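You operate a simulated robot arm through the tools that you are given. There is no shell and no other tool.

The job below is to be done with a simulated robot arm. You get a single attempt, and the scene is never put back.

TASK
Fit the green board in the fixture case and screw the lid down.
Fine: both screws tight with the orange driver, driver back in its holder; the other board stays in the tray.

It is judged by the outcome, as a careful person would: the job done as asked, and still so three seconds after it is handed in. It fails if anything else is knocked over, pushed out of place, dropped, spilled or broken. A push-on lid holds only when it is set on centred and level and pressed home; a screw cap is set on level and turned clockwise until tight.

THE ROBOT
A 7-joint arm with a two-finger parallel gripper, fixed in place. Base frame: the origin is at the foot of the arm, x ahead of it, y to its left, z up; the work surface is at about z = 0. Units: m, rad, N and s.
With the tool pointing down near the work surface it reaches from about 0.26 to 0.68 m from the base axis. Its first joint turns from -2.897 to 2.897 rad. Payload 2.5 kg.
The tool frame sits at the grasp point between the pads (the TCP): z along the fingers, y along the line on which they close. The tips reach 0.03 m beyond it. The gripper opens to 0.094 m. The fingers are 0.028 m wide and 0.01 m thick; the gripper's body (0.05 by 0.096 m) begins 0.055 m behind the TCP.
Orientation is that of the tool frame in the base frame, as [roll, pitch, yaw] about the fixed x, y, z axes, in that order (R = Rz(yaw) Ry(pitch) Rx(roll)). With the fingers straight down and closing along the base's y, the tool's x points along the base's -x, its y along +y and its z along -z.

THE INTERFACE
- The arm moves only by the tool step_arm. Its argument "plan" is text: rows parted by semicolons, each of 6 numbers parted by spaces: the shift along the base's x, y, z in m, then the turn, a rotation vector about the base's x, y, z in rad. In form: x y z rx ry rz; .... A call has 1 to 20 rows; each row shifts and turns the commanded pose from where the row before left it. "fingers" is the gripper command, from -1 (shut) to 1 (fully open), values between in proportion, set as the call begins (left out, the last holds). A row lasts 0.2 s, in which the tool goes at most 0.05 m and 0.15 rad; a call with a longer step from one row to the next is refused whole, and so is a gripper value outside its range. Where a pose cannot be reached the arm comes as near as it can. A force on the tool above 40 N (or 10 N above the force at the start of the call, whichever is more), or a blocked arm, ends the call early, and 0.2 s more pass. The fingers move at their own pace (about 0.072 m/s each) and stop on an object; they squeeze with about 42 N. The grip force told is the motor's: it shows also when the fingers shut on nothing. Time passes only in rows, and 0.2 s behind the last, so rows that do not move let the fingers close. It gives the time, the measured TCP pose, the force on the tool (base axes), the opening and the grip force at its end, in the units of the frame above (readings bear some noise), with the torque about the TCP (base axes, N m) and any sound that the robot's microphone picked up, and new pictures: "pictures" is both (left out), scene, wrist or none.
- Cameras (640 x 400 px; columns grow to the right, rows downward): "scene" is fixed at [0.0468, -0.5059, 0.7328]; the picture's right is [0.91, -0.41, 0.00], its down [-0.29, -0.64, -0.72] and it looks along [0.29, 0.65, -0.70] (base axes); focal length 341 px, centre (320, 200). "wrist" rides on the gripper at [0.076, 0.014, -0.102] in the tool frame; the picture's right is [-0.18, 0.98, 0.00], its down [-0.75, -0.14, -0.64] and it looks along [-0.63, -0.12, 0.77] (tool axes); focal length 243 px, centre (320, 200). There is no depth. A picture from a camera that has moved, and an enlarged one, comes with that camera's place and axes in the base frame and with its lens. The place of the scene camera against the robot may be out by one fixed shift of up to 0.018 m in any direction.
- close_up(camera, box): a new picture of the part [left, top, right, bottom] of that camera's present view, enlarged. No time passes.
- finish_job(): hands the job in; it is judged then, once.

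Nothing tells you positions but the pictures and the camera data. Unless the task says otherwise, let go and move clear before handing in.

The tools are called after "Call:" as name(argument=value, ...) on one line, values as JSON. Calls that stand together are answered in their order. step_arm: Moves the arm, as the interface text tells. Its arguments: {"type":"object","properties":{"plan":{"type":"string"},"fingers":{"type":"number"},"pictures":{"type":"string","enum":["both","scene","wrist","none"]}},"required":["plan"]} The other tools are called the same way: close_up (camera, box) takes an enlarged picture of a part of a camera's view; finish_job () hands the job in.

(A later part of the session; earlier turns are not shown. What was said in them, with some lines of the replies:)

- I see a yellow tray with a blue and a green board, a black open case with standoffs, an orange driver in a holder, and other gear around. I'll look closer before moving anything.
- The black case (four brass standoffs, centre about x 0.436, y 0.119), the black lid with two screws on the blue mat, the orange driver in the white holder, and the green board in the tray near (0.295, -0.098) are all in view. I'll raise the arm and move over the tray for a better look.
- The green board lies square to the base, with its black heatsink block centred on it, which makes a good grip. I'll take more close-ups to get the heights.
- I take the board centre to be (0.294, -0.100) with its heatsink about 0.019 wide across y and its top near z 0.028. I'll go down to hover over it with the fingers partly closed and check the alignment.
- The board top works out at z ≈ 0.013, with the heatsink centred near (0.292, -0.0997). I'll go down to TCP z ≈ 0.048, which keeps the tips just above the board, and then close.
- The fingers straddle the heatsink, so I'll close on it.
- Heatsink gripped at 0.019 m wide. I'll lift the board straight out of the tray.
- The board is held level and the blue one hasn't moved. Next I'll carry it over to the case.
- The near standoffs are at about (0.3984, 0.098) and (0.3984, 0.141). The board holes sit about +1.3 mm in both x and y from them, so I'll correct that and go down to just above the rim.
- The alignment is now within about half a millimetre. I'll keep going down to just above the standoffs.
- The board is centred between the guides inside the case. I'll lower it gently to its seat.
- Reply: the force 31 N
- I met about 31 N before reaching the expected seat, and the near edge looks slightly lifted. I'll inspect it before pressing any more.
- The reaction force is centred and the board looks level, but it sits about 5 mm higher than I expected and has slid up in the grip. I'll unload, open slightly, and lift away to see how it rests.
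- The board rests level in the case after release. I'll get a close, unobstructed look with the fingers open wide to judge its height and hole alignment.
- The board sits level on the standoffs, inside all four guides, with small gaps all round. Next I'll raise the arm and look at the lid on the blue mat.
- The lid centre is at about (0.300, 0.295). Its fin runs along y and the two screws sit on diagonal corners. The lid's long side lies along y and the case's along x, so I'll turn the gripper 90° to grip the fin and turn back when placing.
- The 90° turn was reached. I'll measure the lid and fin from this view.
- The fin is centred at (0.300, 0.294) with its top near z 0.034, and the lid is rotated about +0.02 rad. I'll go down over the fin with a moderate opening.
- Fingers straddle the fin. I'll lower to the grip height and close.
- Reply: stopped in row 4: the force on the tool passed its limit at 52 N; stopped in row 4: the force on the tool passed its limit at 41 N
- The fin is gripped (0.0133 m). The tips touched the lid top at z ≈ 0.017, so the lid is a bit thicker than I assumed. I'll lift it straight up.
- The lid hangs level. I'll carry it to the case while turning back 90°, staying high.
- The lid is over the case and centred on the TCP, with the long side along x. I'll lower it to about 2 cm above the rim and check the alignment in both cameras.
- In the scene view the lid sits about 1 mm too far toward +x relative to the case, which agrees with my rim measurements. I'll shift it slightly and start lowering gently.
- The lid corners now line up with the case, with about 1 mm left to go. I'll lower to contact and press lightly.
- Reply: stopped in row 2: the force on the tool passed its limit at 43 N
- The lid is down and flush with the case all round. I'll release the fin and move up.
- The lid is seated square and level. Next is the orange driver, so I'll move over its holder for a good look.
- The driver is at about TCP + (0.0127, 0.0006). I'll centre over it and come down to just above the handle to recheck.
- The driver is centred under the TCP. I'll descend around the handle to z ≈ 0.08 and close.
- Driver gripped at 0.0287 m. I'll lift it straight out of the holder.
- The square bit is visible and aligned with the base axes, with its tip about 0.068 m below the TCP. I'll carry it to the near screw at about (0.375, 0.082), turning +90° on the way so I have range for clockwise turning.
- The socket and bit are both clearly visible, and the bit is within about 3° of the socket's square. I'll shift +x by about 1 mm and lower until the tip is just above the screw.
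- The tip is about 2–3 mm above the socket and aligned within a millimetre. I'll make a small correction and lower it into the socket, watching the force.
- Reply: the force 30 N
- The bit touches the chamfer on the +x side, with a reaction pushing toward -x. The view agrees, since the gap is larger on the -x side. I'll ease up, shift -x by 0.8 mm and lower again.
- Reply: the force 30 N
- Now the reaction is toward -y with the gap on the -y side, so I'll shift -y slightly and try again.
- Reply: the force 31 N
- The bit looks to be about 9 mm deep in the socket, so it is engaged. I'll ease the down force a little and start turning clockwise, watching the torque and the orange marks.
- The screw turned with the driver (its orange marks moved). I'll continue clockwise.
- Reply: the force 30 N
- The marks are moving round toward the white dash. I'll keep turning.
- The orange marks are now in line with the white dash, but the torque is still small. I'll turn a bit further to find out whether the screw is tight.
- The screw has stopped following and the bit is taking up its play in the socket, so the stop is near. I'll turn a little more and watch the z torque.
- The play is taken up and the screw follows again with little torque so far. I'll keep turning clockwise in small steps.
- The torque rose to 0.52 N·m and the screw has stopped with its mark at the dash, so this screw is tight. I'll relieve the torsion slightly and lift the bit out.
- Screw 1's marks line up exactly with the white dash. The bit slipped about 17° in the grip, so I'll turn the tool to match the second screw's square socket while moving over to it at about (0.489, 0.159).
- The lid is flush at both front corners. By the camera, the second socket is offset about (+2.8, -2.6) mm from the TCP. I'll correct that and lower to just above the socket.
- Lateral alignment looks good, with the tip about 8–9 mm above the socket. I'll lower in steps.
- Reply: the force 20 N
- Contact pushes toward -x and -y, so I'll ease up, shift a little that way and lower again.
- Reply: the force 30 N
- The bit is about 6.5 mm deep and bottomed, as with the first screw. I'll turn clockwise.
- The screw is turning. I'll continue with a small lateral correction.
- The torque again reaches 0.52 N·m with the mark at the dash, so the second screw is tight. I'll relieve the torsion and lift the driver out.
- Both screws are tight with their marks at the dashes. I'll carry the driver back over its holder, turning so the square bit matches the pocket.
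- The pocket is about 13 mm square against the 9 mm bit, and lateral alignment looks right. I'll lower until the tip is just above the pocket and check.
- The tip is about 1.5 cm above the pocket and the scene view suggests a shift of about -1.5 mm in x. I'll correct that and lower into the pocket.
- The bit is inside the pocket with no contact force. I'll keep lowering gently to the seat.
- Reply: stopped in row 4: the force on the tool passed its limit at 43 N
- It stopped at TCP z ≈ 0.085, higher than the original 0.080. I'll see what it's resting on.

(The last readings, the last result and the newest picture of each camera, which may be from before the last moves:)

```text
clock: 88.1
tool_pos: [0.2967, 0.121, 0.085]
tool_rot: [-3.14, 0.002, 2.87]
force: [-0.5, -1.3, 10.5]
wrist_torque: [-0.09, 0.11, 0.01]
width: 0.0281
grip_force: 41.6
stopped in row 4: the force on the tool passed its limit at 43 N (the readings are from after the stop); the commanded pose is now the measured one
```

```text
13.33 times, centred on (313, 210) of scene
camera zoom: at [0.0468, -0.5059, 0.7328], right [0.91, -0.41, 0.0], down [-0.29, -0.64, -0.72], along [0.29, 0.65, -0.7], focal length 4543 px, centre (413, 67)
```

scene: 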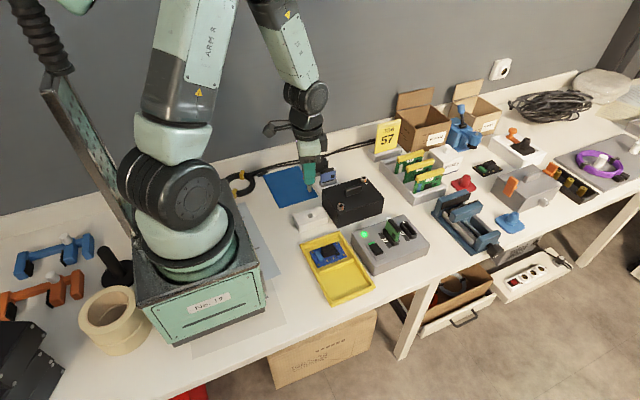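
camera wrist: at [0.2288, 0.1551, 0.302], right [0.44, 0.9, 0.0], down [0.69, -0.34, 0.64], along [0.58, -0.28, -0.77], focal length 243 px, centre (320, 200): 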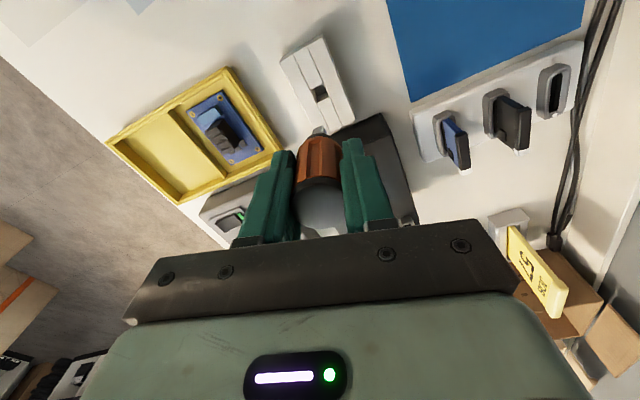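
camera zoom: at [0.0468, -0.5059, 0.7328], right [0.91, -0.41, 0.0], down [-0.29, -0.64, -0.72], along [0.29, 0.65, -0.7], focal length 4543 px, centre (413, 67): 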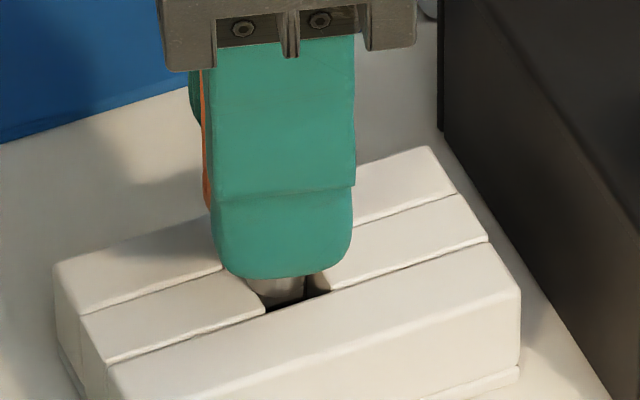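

The reaction is on the -x side, so my -1.5 mm correction was probably wrong. I'll lift a few millimetres, go back to the original pick-up x/y, and lower again.

Call:
step_arm(plan="0 0 0.003 0 0 0; 0 0 0.002 0 0 0; 0.0014 0.0004 0 0 0 0; 0 0 -0.002 0 0 0; 0 0 -0.002 0 0 0; 0 0 -0.0015 0 0 0; 0 0 -0.001 0 0 0; 0 0 0 0 0 0", pictures="none")

Call:
close_up(camera="wrist", box=[270, 80, 370, 170])

Call:
close_up(camera="scene", box=[298, 195, 328, 225])

```text
clock: 89.9
tool_pos: [0.2985, 0.1211, 0.0834]
tool_rot: [-3.139, 0.004, 2.869]
force: [0.3, -0.1, -1.0]
wrist_torque: [0.0, -0.02, 0.03]
width: 0.0282
grip_force: 41.0
```

```text
4.44 times, centred on (320, 125) of wrist
camera zoom: at [0.2292, 0.155, 0.1855], right [0.44, 0.9, 0.0], down [0.69, -0.34, 0.64], along [0.58, -0.28, -0.77], focal length 1078 px, centre (320, 533)
```

zoom: 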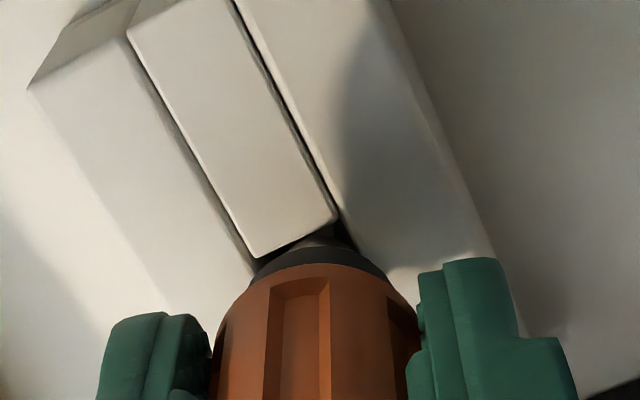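

```text
13.33 times, centred on (313, 210) of scene
camera zoom: at [0.0468, -0.5059, 0.7328], right [0.91, -0.41, 0.0], down [-0.29, -0.64, -0.72], along [0.29, 0.65, -0.7], focal length 4543 px, centre (413, 67)
```

zoom: 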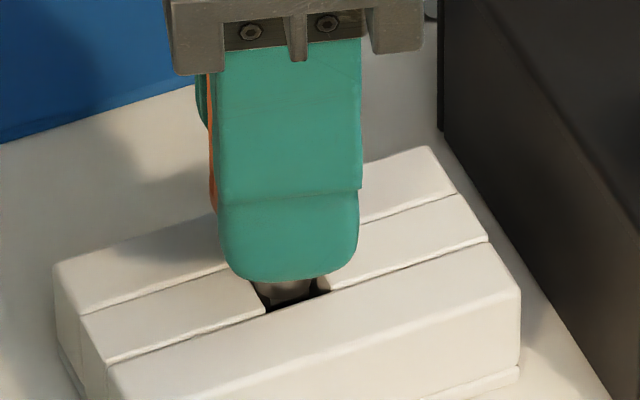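

No contact now at this height. I'll lower further to the seat.

Call:
step_arm(plan="0 0 -0.001 0 0 0; 0 0 -0.001 0 0 0; 0 0 -0.001 0 0 0; 0 0 -0.001 0 0 0; 0 0 0 0 0 0", pictures="none")

Call:
close_up(camera="scene", box=[298, 195, 328, 225])

```text
clock: 91.1
tool_pos: [0.2992, 0.1201, 0.0794]
tool_rot: [-3.14, 0.003, 2.87]
force: [0.6, -0.3, -0.2]
wrist_torque: [-0.01, 0.02, 0.01]
width: 0.0282
grip_force: 42.2
```

```text
13.33 times, centred on (313, 210) of scene
camera zoom: at [0.0468, -0.5059, 0.7328], right [0.91, -0.41, 0.0], down [-0.29, -0.64, -0.72], along [0.29, 0.65, -0.7], focal length 4543 px, centre (413, 67)
```

zoom: 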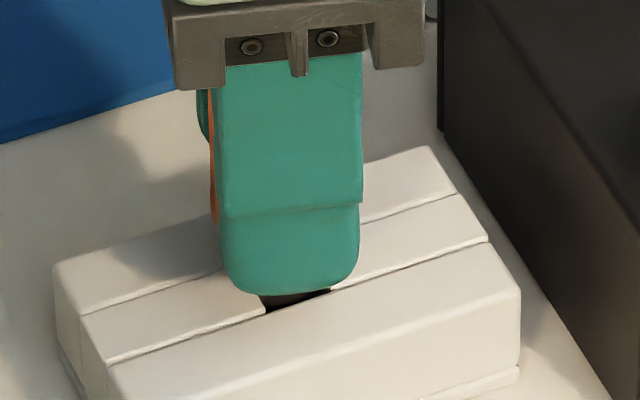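

Call:
step_arm(plan="0 0 -0.001 0 0 0; 0 0 -0.001 0 0 0; 0 0 -0.001 0 0 0; 0 0 0 0 0 0", pictures="none")

Call:
close_up(camera="scene", box=[298, 195, 328, 225])

Call:
close_up(camera="wrist", box=[270, 80, 370, 170])

```text
clock: 92.1
tool_pos: [0.3, 0.1196, 0.0763]
tool_rot: [-3.141, 0.002, 2.869]
force: [0.3, 0.0, -0.5]
wrist_torque: [0.03, 0.0, 0.03]
width: 0.0279
grip_force: 42.1
```

```text
13.33 times, centred on (313, 210) of scene
camera zoom: at [0.0468, -0.5059, 0.7328], right [0.91, -0.41, 0.0], down [-0.29, -0.64, -0.72], along [0.29, 0.65, -0.7], focal length 4543 px, centre (413, 67)
```

zoom: 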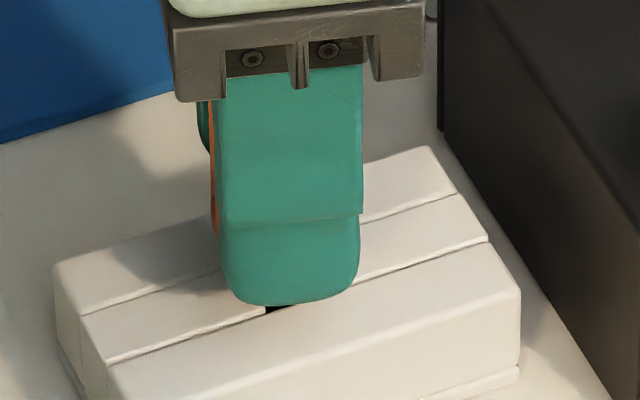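

```text
4.44 times, centred on (320, 125) of wrist
camera zoom: at [0.2293, 0.1547, 0.1786], right [0.44, 0.9, 0.0], down [0.69, -0.34, 0.64], along [0.58, -0.28, -0.77], focal length 1078 px, centre (320, 533)
```

zoom: 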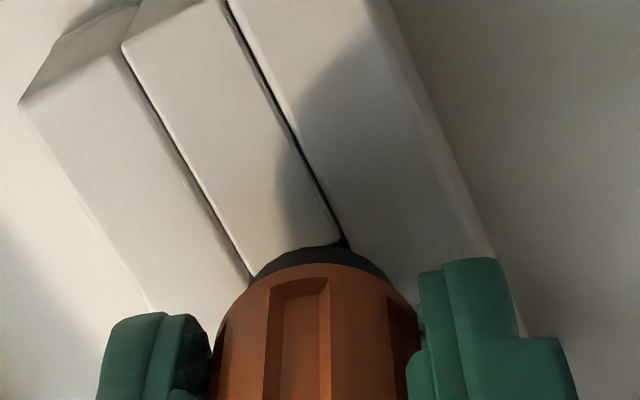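

Call:
step_arm(plan="0 0 -0.001 0 0 0; 0 0 -0.001 0 0 0; 0 0 0 0 0 0", pictures="none")

Call:
close_up(camera="wrist", box=[270, 80, 370, 170])

```text
clock: 92.7
tool_pos: [0.2988, 0.1208, 0.0753]
tool_rot: [-3.141, 0.0, 2.868]
force: [-0.7, -2.2, 11.4]
wrist_torque: [-0.12, 0.05, -0.06]
width: 0.028
grip_force: 42.0
stopped in row 2: the force on the tool passed its limit at 45 N (the readings are from after the stop); the commanded pose is now the measured one
```

```text
4.44 times, centred on (320, 125) of wrist
camera zoom: at [0.2293, 0.1548, 0.1783], right [0.44, 0.9, 0.0], down [0.69, -0.34, 0.64], along [0.58, -0.29, -0.77], focal length 1078 px, centre (320, 533)
```

zoom: 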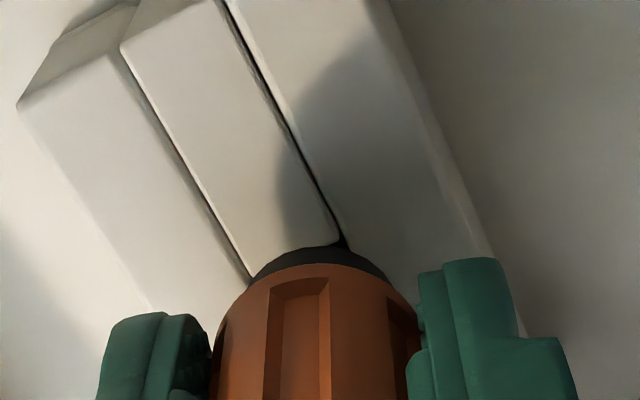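

The driver is seated, with the reaction centred. I'll open the fingers and rise straight up.

Call:
step_arm(plan="0 0 0.0005 0 0 0; 0 0 0 0 0 0; 0 0 0 0 0 0", fingers=0.2, pictures="none")

Call:
step_arm(plan="0 0 0.01 0 0 0; 0 0 0.02 0 0 0; 0 0 0.03 0 0 0; 0 0 0.04 0 0 0; -0.01 0 0.04 0 0 0; 0 0 0 0 0 0; 0 0 0 0 0 0")

Call:
close_up(camera="scene", box=[280, 170, 345, 235])

Call:
close_up(camera="wrist", box=[240, 20, 420, 180])

```text
clock: 93.5
tool_pos: [0.2989, 0.1198, 0.0759]
tool_rot: [3.14, 0.001, 2.868]
force: [0.2, -0.3, -0.1]
wrist_torque: [0.0, 0.0, 0.0]
width: 0.0563
grip_force: 0.1
```

```text
clock: 95.1
tool_pos: [0.2888, 0.1191, 0.2158]
tool_rot: [-3.138, 0.002, 2.868]
force: [-0.8, 0.2, 0.8]
wrist_torque: [-0.02, 0.0, 0.04]
width: 0.0565
grip_force: 0.1
camera wrist: at [0.2187, 0.1549, 0.319], right [0.44, 0.9, 0.0], down [0.69, -0.34, 0.64], along [0.58, -0.29, -0.77], focal length 243 px, centre (320, 200)
```

scene: 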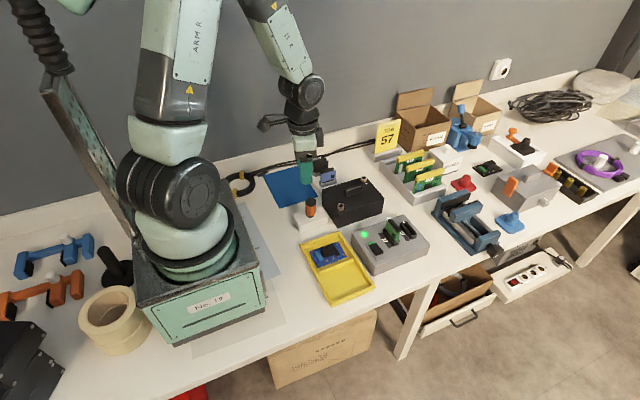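
wrist: 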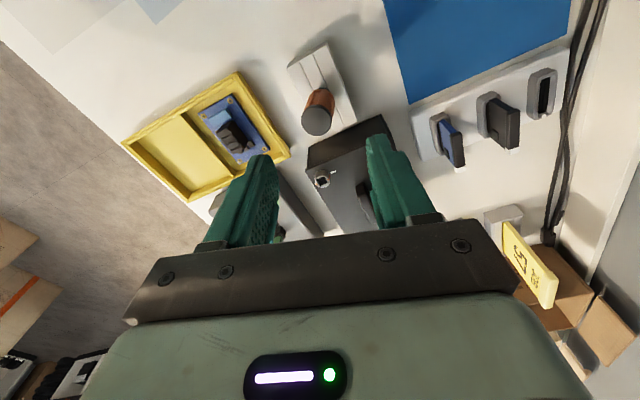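

```text
6.15 times, centred on (312, 202) of scene
camera zoom: at [0.0468, -0.5059, 0.7328], right [0.91, -0.41, 0.0], down [-0.29, -0.64, -0.72], along [0.29, 0.65, -0.7], focal length 2097 px, centre (366, 185)
```

zoom: 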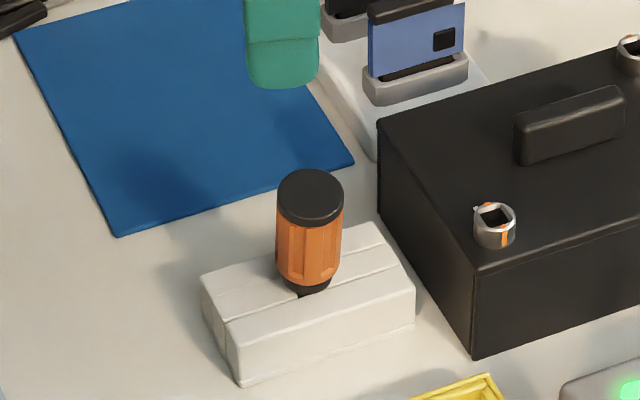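

```text
2.50 times, centred on (330, 100) of wrist
camera zoom: at [0.2187, 0.1549, 0.319], right [0.44, 0.9, 0.0], down [0.69, -0.34, 0.64], along [0.58, -0.29, -0.77], focal length 606 px, centre (295, 450)
```

zoom: 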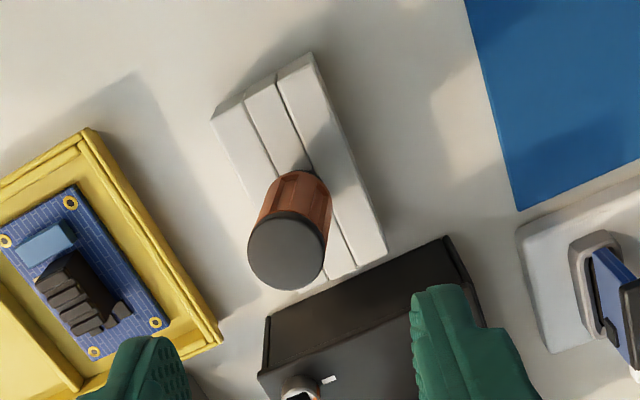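

The driver stands upright in its holder again. I'll rise clear and do a last check of the lid, screws and tray.

Call:
step_arm(plan="0 0 0.03 0 0 0.1; 0.01 0 0.03 0 0 0.1; 0.02 0 0.02 0 0 0.07; 0.02 0 0 0 0 0; 0 0 0 0 0 0; 0 0 0 0 0 0")

Call:
close_up(camera="wrist", box=[200, 20, 440, 200])

Call:
close_up(camera="scene", box=[280, 150, 430, 310])

Call:
close_up(camera="scene", box=[315, 165, 400, 225])

```text
clock: 96.5
tool_pos: [0.3389, 0.1201, 0.2965]
tool_rot: [-3.141, 0.003, 3.139]
force: [0.4, -0.9, -0.6]
wrist_torque: [-0.01, -0.01, 0.0]
width: 0.0564
grip_force: 0.2
camera wrist: at [0.2624, 0.1351, 0.3991], right [0.19, 0.98, 0.0], down [0.75, -0.14, 0.64], along [0.63, -0.12, -0.77], focal length 243 px, centre (320, 200)
```

scene: 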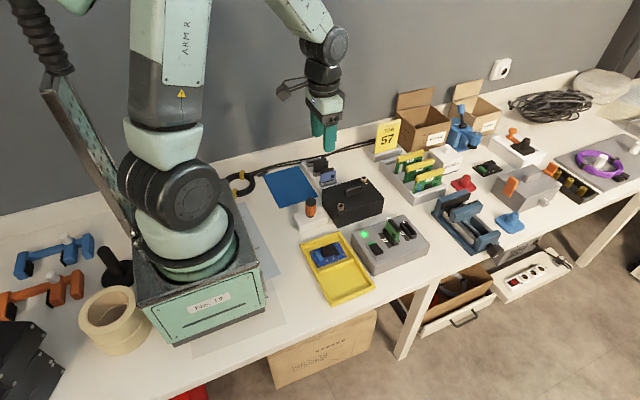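
wrist: 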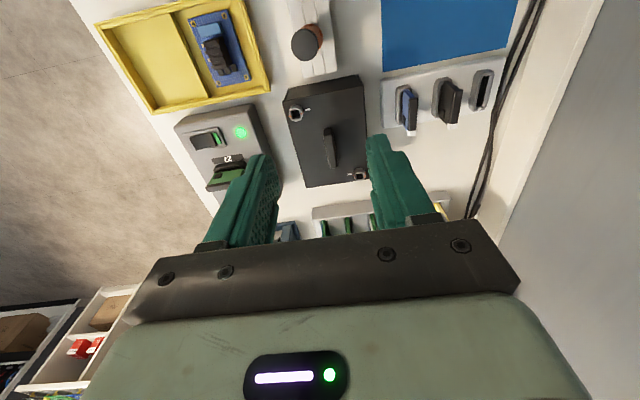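

```text
2.22 times, centred on (320, 110) of wrist
camera zoom: at [0.2624, 0.1351, 0.3991], right [0.19, 0.98, 0.0], down [0.75, -0.14, 0.64], along [0.63, -0.12, -0.77], focal length 539 px, centre (320, 400)
```

zoom: 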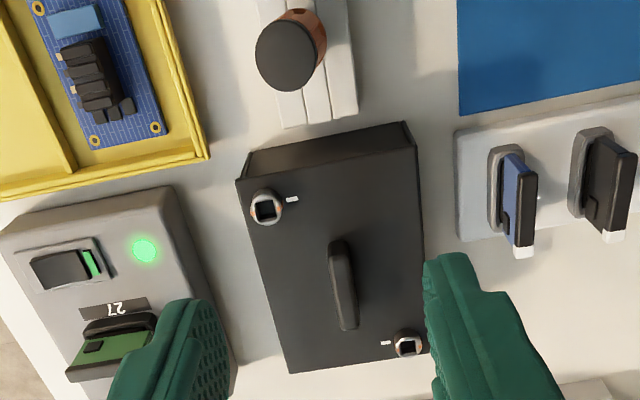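

```text
2.50 times, centred on (355, 230) of scene
camera zoom: at [0.0468, -0.5059, 0.7328], right [0.91, -0.41, 0.0], down [-0.29, -0.64, -0.72], along [0.29, 0.65, -0.7], focal length 852 px, centre (232, 125)
```

zoom: 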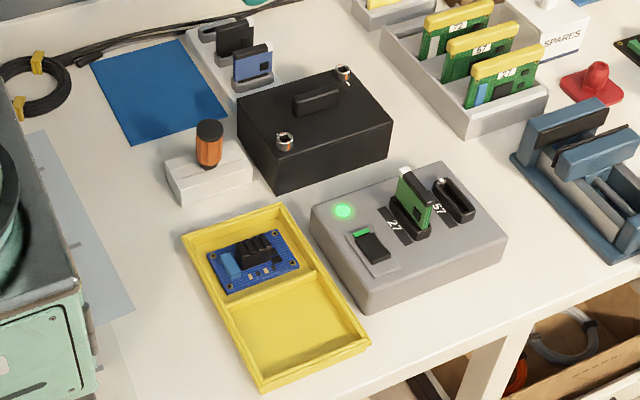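

```text
6.67 times, centred on (358, 195) of scene
camera zoom: at [0.0468, -0.5059, 0.7328], right [0.91, -0.41, 0.0], down [-0.29, -0.64, -0.72], along [0.29, 0.65, -0.7], focal length 2271 px, centre (70, 233)
```

zoom: 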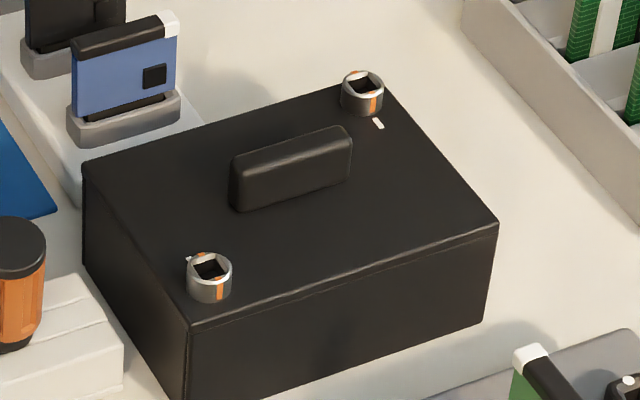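

Call:
close_up(camera="scene", box=[310, 170, 400, 235])

Call:
close_up(camera="wrist", box=[275, 80, 375, 190])

```text
6.15 times, centred on (355, 202) of scene
camera zoom: at [0.0468, -0.5059, 0.7328], right [0.91, -0.41, 0.0], down [-0.29, -0.64, -0.72], along [0.29, 0.65, -0.7], focal length 2097 px, centre (105, 185)
```

zoom: 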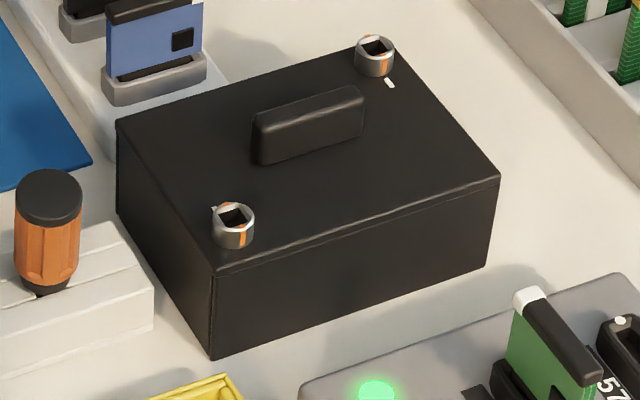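

```text
3.64 times, centred on (325, 135) of wrist
camera zoom: at [0.2624, 0.1351, 0.3991], right [0.19, 0.98, 0.0], down [0.75, -0.14, 0.64], along [0.63, -0.12, -0.77], focal length 882 px, centre (302, 436)
```

zoom: 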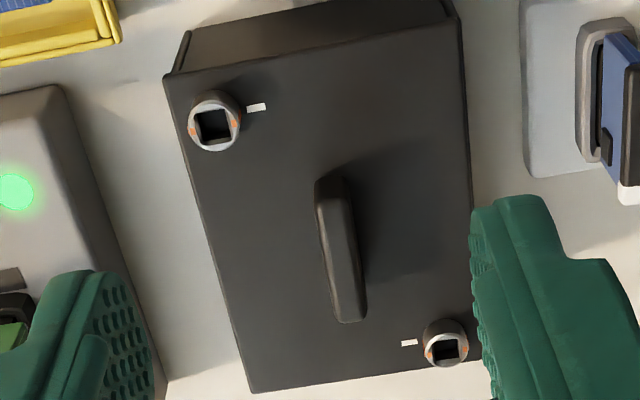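

The case and the rest of the bench look undisturbed. The driver's tilt in its holder needs a closer look.

Call:
close_up(camera="scene", box=[290, 190, 330, 232])

Call:
close_up(camera="wrist", box=[270, 0, 350, 80])

```text
9.52 times, centred on (310, 211) of scene
camera zoom: at [0.0468, -0.5059, 0.7328], right [0.91, -0.41, 0.0], down [-0.29, -0.64, -0.72], along [0.29, 0.65, -0.7], focal length 3245 px, centre (415, 95)
```

zoom: 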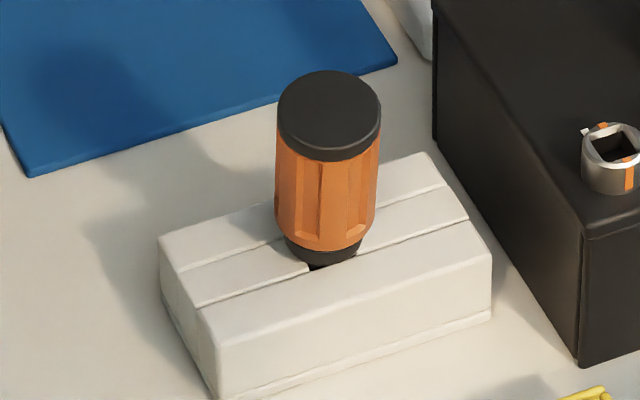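

```text
5.00 times, centred on (310, 40) of wrist
camera zoom: at [0.2624, 0.1351, 0.3991], right [0.19, 0.98, 0.0], down [0.75, -0.14, 0.64], along [0.63, -0.12, -0.77], focal length 1213 px, centre (370, 1000)
```

zoom: 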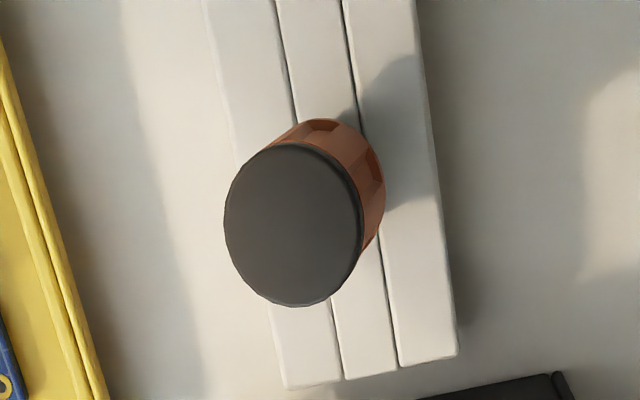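

The driver looks to be leaning slightly, about 6° toward -y. I'd like it properly upright, so I'll go back to the earlier viewing pose and compare.

Call:
step_arm(plan="-0.018 0 -0.023 0 0 0; -0.018 0 -0.023 0 0 0; -0.0169 0.0002 -0.023 0 0 0; 0 0 0 0 0 0; 0 0 0 0 0 0", pictures="none")

Call:
close_up(camera="wrist", box=[220, 0, 420, 160])

Call:
close_up(camera="wrist", box=[285, 40, 355, 140])

```text
clock: 97.7
tool_pos: [0.2873, 0.1209, 0.2273]
tool_rot: [3.141, -0.002, 3.138]
force: [-0.2, -0.4, -0.3]
wrist_torque: [0.01, 0.02, 0.0]
width: 0.0565
grip_force: 0.0
```

```text
2.50 times, centred on (320, 80) of wrist
camera zoom: at [0.2099, 0.1351, 0.3291], right [0.19, 0.98, 0.0], down [0.75, -0.14, 0.64], along [0.63, -0.12, -0.77], focal length 606 px, centre (320, 500)
```

zoom: 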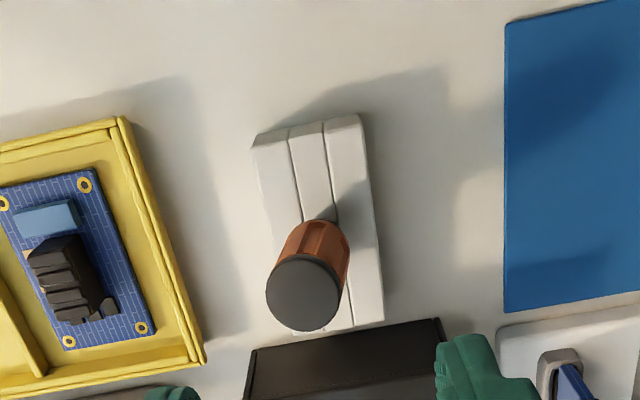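

```text
4.00 times, centred on (320, 90) of wrist
camera zoom: at [0.2099, 0.1351, 0.3291], right [0.19, 0.98, 0.0], down [0.75, -0.14, 0.64], along [0.63, -0.12, -0.77], focal length 970 px, centre (320, 640)
```

zoom: 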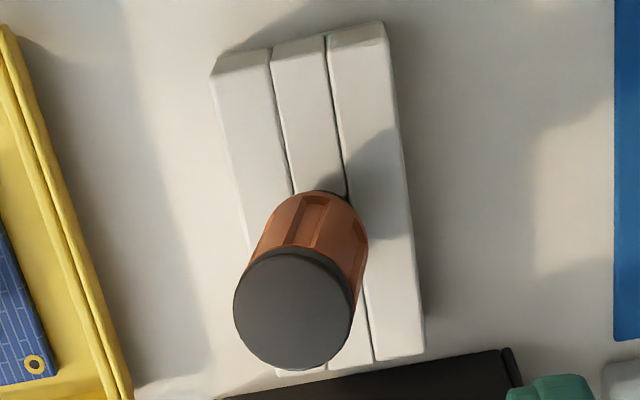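

The handle leans about 9° toward -y within the pocket's clearance, while it stood upright at the start. I'll regrip it, let the pads straighten it, settle the flat bit end on the pocket floor, and release gently.

Call:
step_arm(plan="0.006 0 -0.01 0 0 -0.09; 0.0057 -0.0002 -0.02 0 0 -0.09; 0 0 -0.02 0 0 -0.09; 0 0 -0.02 0 0 0; 0 0 0 0 0 0", fingers=1, pictures="none")

Call:
close_up(camera="wrist", box=[220, 60, 420, 220])

Call:
close_up(camera="scene", box=[280, 160, 345, 235])

```text
clock: 98.9
tool_pos: [0.2983, 0.1208, 0.1565]
tool_rot: [-3.141, 0.001, 2.867]
force: [-0.4, -0.7, 0.1]
wrist_torque: [0.03, -0.01, 0.01]
width: 0.094
grip_force: 0.0
```

```text
2.50 times, centred on (320, 140) of wrist
camera zoom: at [0.2287, 0.155, 0.2587], right [0.44, 0.9, 0.0], down [0.69, -0.34, 0.64], along [0.58, -0.29, -0.77], focal length 606 px, centre (320, 350)
```

zoom: 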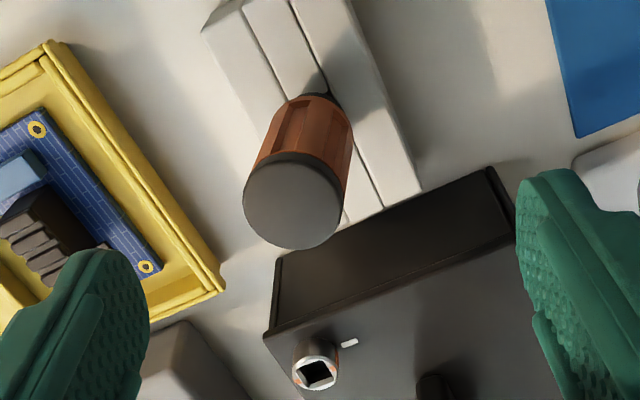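

```text
5.33 times, centred on (312, 198) of scene
camera zoom: at [0.0468, -0.5059, 0.7328], right [0.91, -0.41, 0.0], down [-0.29, -0.64, -0.72], along [0.29, 0.65, -0.7], focal length 1817 px, centre (360, 213)
```

zoom: 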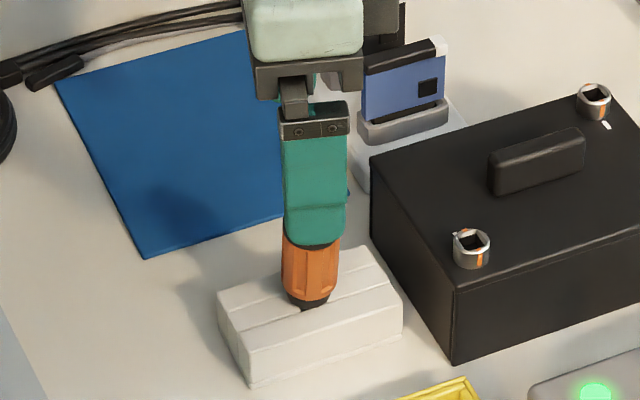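

Call:
step_arm(plan="0 0 -0.02 0 0 0; 0 0 -0.02 0 0 0; 0 0 -0.02 0 0 0; 0 0 -0.016 0 0 0; 0 0 0 0 0 0", fingers=0.5, pictures="none")

Call:
close_up(camera="wrist", box=[220, 80, 420, 240])

Call:
close_up(camera="scene", box=[280, 160, 345, 235])

```text
clock: 100.1
tool_pos: [0.2993, 0.1204, 0.0809]
tool_rot: [3.141, 0.001, 2.868]
force: [0.4, 0.0, 0.5]
wrist_torque: [-0.01, -0.03, -0.02]
width: 0.0705
grip_force: 0.0
```

```text
2.50 times, centred on (320, 160) of wrist
camera zoom: at [0.2287, 0.1548, 0.1828], right [0.44, 0.9, 0.0], down [0.69, -0.34, 0.64], along [0.58, -0.28, -0.77], focal length 606 px, centre (320, 300)
```

zoom: 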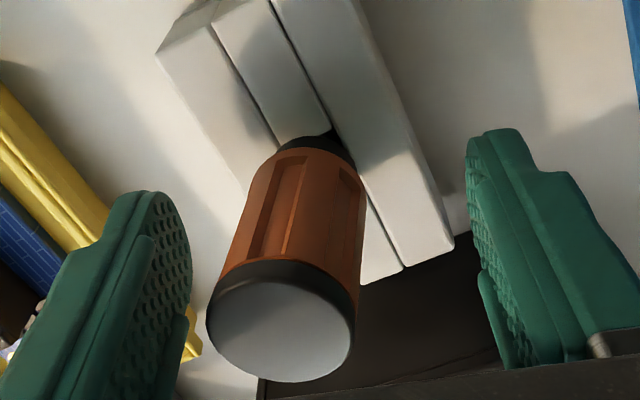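

```text
5.33 times, centred on (312, 198) of scene
camera zoom: at [0.0468, -0.5059, 0.7328], right [0.91, -0.41, 0.0], down [-0.29, -0.64, -0.72], along [0.29, 0.65, -0.7], focal length 1817 px, centre (360, 213)
```

zoom: 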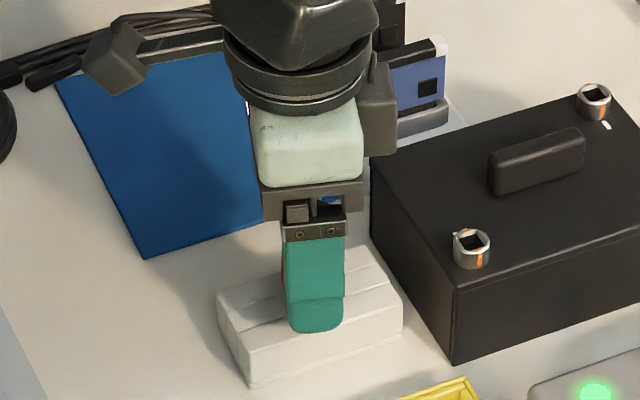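

The lean is clear in this view. I'll close the fingers to straighten the handle.

Call:
step_arm(plan="0 0 0 0 0 0; 0 0 0 0 0 0; 0 0 0 0 0 0; 0 0 0 0 0 0; 0 0 0 0 0 0", fingers=-1, pictures="none")

Call:
close_up(camera="wrist", box=[220, 80, 420, 240])

Call:
close_up(camera="scene", box=[290, 190, 330, 232])

```text
clock: 101.3
tool_pos: [0.2987, 0.1203, 0.0804]
tool_rot: [3.142, 0.002, 2.867]
force: [1.0, 0.8, -0.3]
wrist_torque: [-0.01, 0.01, -0.03]
width: 0.0283
grip_force: 42.4
```

```text
2.50 times, centred on (320, 160) of wrist
camera zoom: at [0.2287, 0.1547, 0.183], right [0.44, 0.9, 0.0], down [0.69, -0.34, 0.64], along [0.58, -0.29, -0.77], focal length 606 px, centre (320, 300)
```

zoom: 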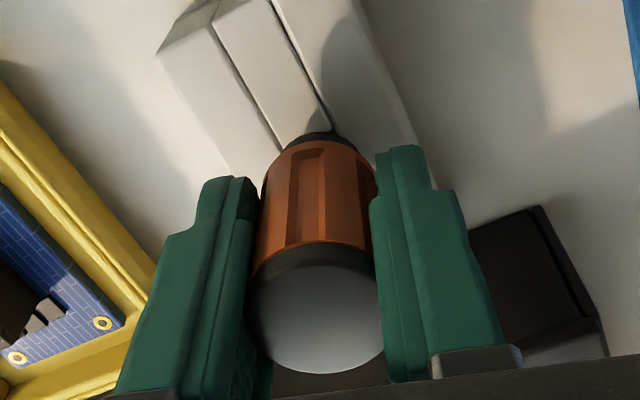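

```text
9.52 times, centred on (310, 211) of scene
camera zoom: at [0.0468, -0.5059, 0.7328], right [0.91, -0.41, 0.0], down [-0.29, -0.64, -0.72], along [0.29, 0.65, -0.7], focal length 3245 px, centre (415, 95)
```

zoom: 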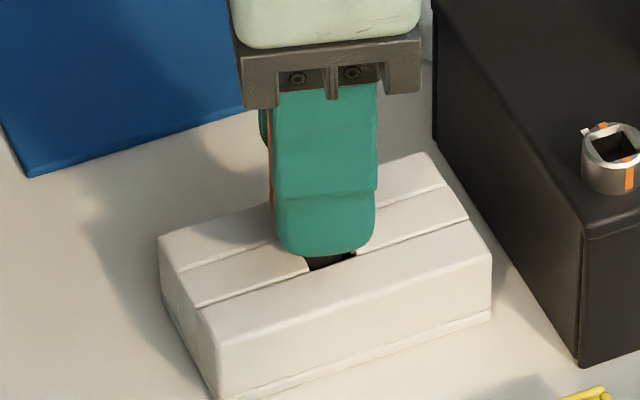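

The handle is straightened. Now I'll settle it down gently until the bit end or collar is firmly seated.

Call:
step_arm(plan="0 0 -0.0007 0 0 0; 0 0 -0.0007 0 0 0; 0 0 0 0 0 0", pictures="none")

```text
clock: 102.1
tool_pos: [0.2991, 0.1214, 0.0795]
tool_rot: [3.141, 0.002, 2.867]
force: [-2.1, -2.8, 30.7]
wrist_torque: [-0.25, 0.1, 0.04]
width: 0.0282
grip_force: 42.8
```

Call:
step_arm(plan="0 0 0.0004 0 0 0; 0 0 0 0 0 0", pictures="none")

Call:
step_arm(plan="0 0 0 0 0 0; 0 0 0 0 0 0; 0 0 0 0 0 0; 0 0 0 0 0 0", fingers=-0.34, pictures="none")

Call:
close_up(camera="wrist", box=[220, 80, 420, 240])

```text
clock: 102.7
tool_pos: [0.2984, 0.1214, 0.0785]
tool_rot: [3.142, 0.001, 2.867]
force: [1.0, -0.6, 13.3]
wrist_torque: [-0.09, -0.14, 0.02]
width: 0.0284
grip_force: 41.9
```

```text
clock: 103.7
tool_pos: [0.2979, 0.1204, 0.08]
tool_rot: [-3.141, 0.0, 2.868]
force: [-0.4, 0.3, -0.1]
wrist_torque: [-0.02, 0.03, -0.01]
width: 0.0308
grip_force: 0.2
```

```text
2.50 times, centred on (320, 160) of wrist
camera zoom: at [0.2285, 0.1548, 0.1824], right [0.44, 0.9, 0.0], down [0.69, -0.34, 0.64], along [0.58, -0.29, -0.77], focal length 606 px, centre (320, 300)
```

zoom: 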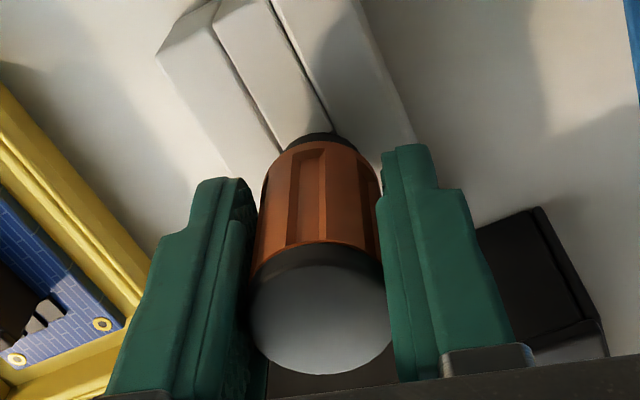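

The driver stays upright with the pads just clear of it. I'll open further in stages and watch.

Call:
step_arm(plan="0 0 0 0 0 0; 0 0 0 0 0 0; 0 0 0 0 0 0; 0 0 0 0 0 0", fingers=-0.22, pictures="none")

Call:
close_up(camera="wrist", box=[220, 80, 420, 240])

Call:
step_arm(plan="0 0 0 0 0 0; 0 0 0 0 0 0; 0 0 0 0 0 0; 0 0 0 0 0 0", fingers=0.1, pictures="none")

Call:
close_up(camera="wrist", box=[220, 80, 420, 240])

```text
clock: 104.7
tool_pos: [0.2989, 0.1203, 0.0803]
tool_rot: [-3.141, 0.002, 2.867]
force: [0.2, -0.1, 0.7]
wrist_torque: [0.01, 0.03, 0.0]
width: 0.0369
grip_force: 0.0
```

```text
2.50 times, centred on (320, 160) of wrist
camera zoom: at [0.2285, 0.1548, 0.1824], right [0.44, 0.9, 0.0], down [0.69, -0.34, 0.64], along [0.58, -0.29, -0.77], focal length 606 px, centre (320, 300)
```

zoom: 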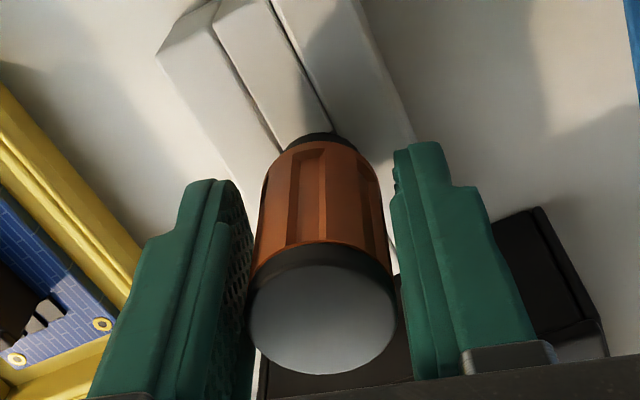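

```text
clock: 105.7
tool_pos: [0.298, 0.1209, 0.08]
tool_rot: [-3.141, 0.001, 2.867]
force: [0.1, 0.5, -0.6]
wrist_torque: [0.01, -0.02, -0.01]
width: 0.0517
grip_force: 0.0
```

```text
2.50 times, centred on (320, 160) of wrist
camera zoom: at [0.2285, 0.1548, 0.1824], right [0.44, 0.9, 0.0], down [0.69, -0.34, 0.64], along [0.58, -0.29, -0.77], focal length 606 px, centre (320, 300)
```

zoom: 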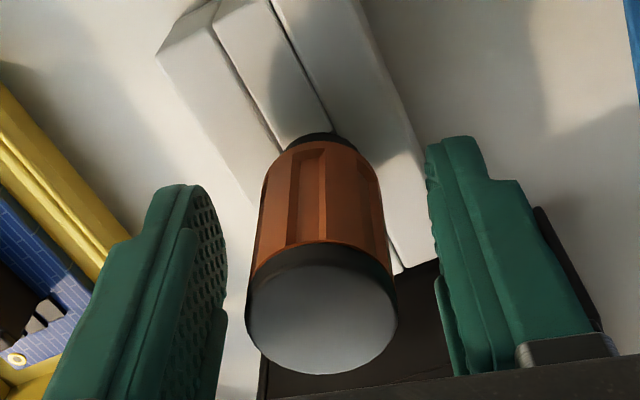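

It stands upright on its own now. I'll open wider and rise straight up.

Call:
step_arm(plan="0 0 0 0 0 0; 0 0 0 0 0 0; 0 0 0.005 0 0 0; 0 0 0.01 0 0 0; 0 0 0.02 0 0 0; 0 0 0.03 0 0 0; 0 0 0.04 0 0 0; 0 0 0.04 0 0 0; 0 0 0 0 0 0", fingers=0.5)

Call:
close_up(camera="wrist", box=[260, 40, 380, 160])

Call:
close_up(camera="scene", box=[310, 170, 400, 235])

Call:
close_up(camera="scene", box=[290, 190, 330, 232])

```text
clock: 107.7
tool_pos: [0.2967, 0.1189, 0.2256]
tool_rot: [-3.139, 0.0, 2.868]
force: [-0.3, -0.5, 0.3]
wrist_torque: [0.01, 0.03, -0.02]
width: 0.0706
grip_force: 0.1
camera wrist: at [0.2279, 0.1546, 0.3285], right [0.44, 0.9, 0.0], down [0.69, -0.34, 0.64], along [0.58, -0.29, -0.77], focal length 243 px, centre (320, 200)
```

scene: 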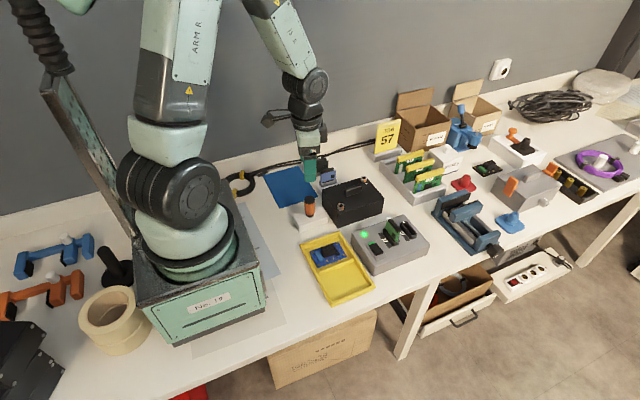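
wrist: 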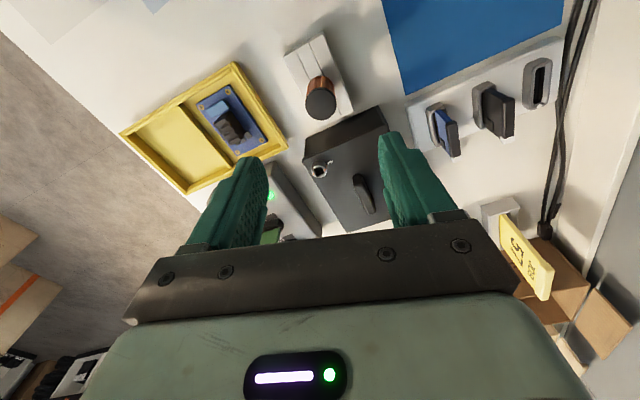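

```text
3.33 times, centred on (320, 100) of wrist
camera zoom: at [0.2279, 0.1546, 0.3285], right [0.44, 0.9, 0.0], down [0.69, -0.34, 0.64], along [0.58, -0.29, -0.77], focal length 809 px, centre (320, 533)
```

zoom: 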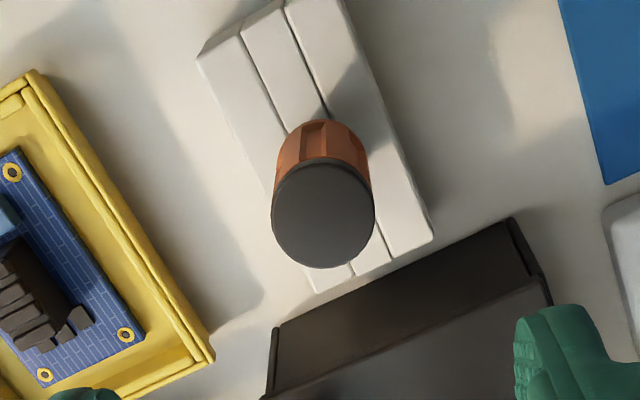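

```text
6.15 times, centred on (355, 202) of scene
camera zoom: at [0.0468, -0.5059, 0.7328], right [0.91, -0.41, 0.0], down [-0.29, -0.64, -0.72], along [0.29, 0.65, -0.7], focal length 2097 px, centre (105, 185)
```

zoom: 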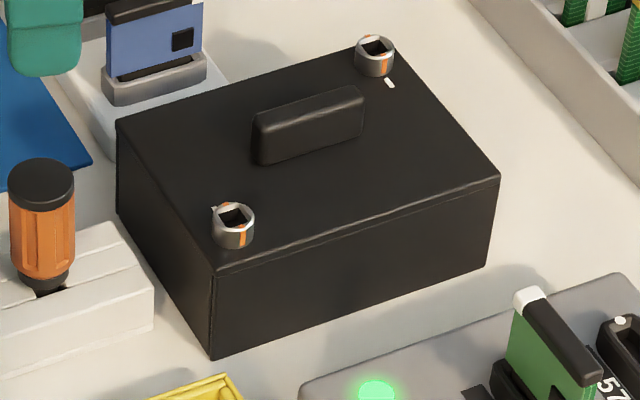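

```text
9.52 times, centred on (310, 211) of scene
camera zoom: at [0.0468, -0.5059, 0.7328], right [0.91, -0.41, 0.0], down [-0.29, -0.64, -0.72], along [0.29, 0.65, -0.7], focal length 3245 px, centre (415, 95)
```

zoom: 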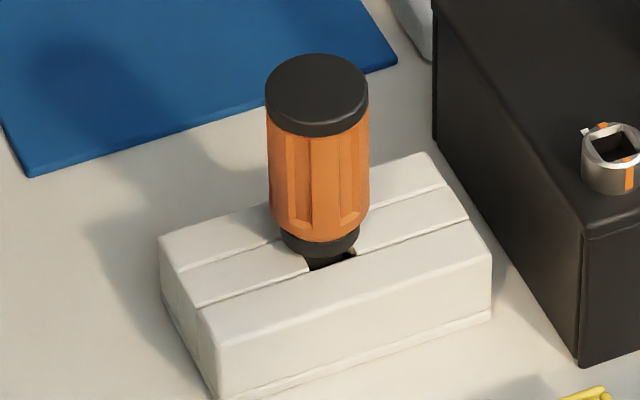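

The driver stands upright as at the start, the lid is flush with both screw marks at their dashes, and the blue board is in the tray. I'll rise clear and check once more before handing in.

Call:
step_arm(plan="0 0 0.03 0 0 0; 0 0 0.03 0 0 0; 0 0 0 0 0 0; 0 0 0 0 0 0; 0 0 0 0 0 0; 0 0 0 0 0 0; 0 0 0 0 0 0; 0 0 0 0 0 0", pictures="scene")

Call:
close_up(camera="scene", box=[280, 150, 430, 310])

```text
clock: 109.5
tool_pos: [0.2974, 0.1205, 0.2861]
tool_rot: [3.141, 0.001, 2.867]
force: [0.1, -0.6, 0.1]
wrist_torque: [-0.01, 0.04, -0.04]
width: 0.0708
grip_force: 0.2
```

scene: 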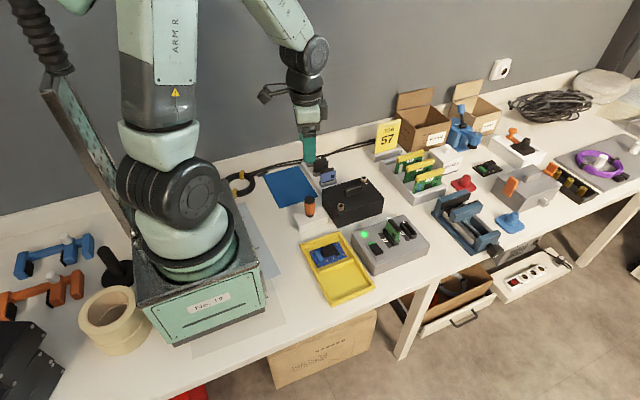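

```text
2.50 times, centred on (355, 230) of scene
camera zoom: at [0.0468, -0.5059, 0.7328], right [0.91, -0.41, 0.0], down [-0.29, -0.64, -0.72], along [0.29, 0.65, -0.7], focal length 852 px, centre (232, 125)
```

zoom: 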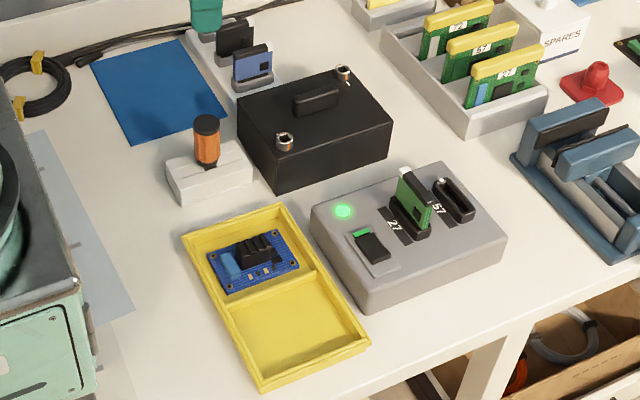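

Everything is in place: green board in the closed case, lid flush, both screws tight, driver upright in its holder, blue board in the tray, and the arm clear. I'm handing in the job.

Call:
finish_job()

```text
The job is handed in.
```

The green board is in the fixture case and the lid is screwed down. The driver is back in its holder, the blue board is still in the tray, and I have handed the job in.

- **Board:** It sits level inside the four guides. It ended about 1 mm off centre over the standoffs by my estimate, and I couldn't look again once the lid was on.
- **Lid:** It sits flush with the case at the corners I could see.
- **Screws:** Both turned a quarter turn clockwise and stopped with their orange marks at the white dashes. The torque reached about 0.52 N·m on each, close to where the driver starts to slip in the gripper. I heard no click from either.
- **Driver:** On the first return it leaned about 9° in the holder, so I regripped it and released it slowly. It now stands upright as it did at the start.

Nothing else on the bench looked moved in the final pictures.
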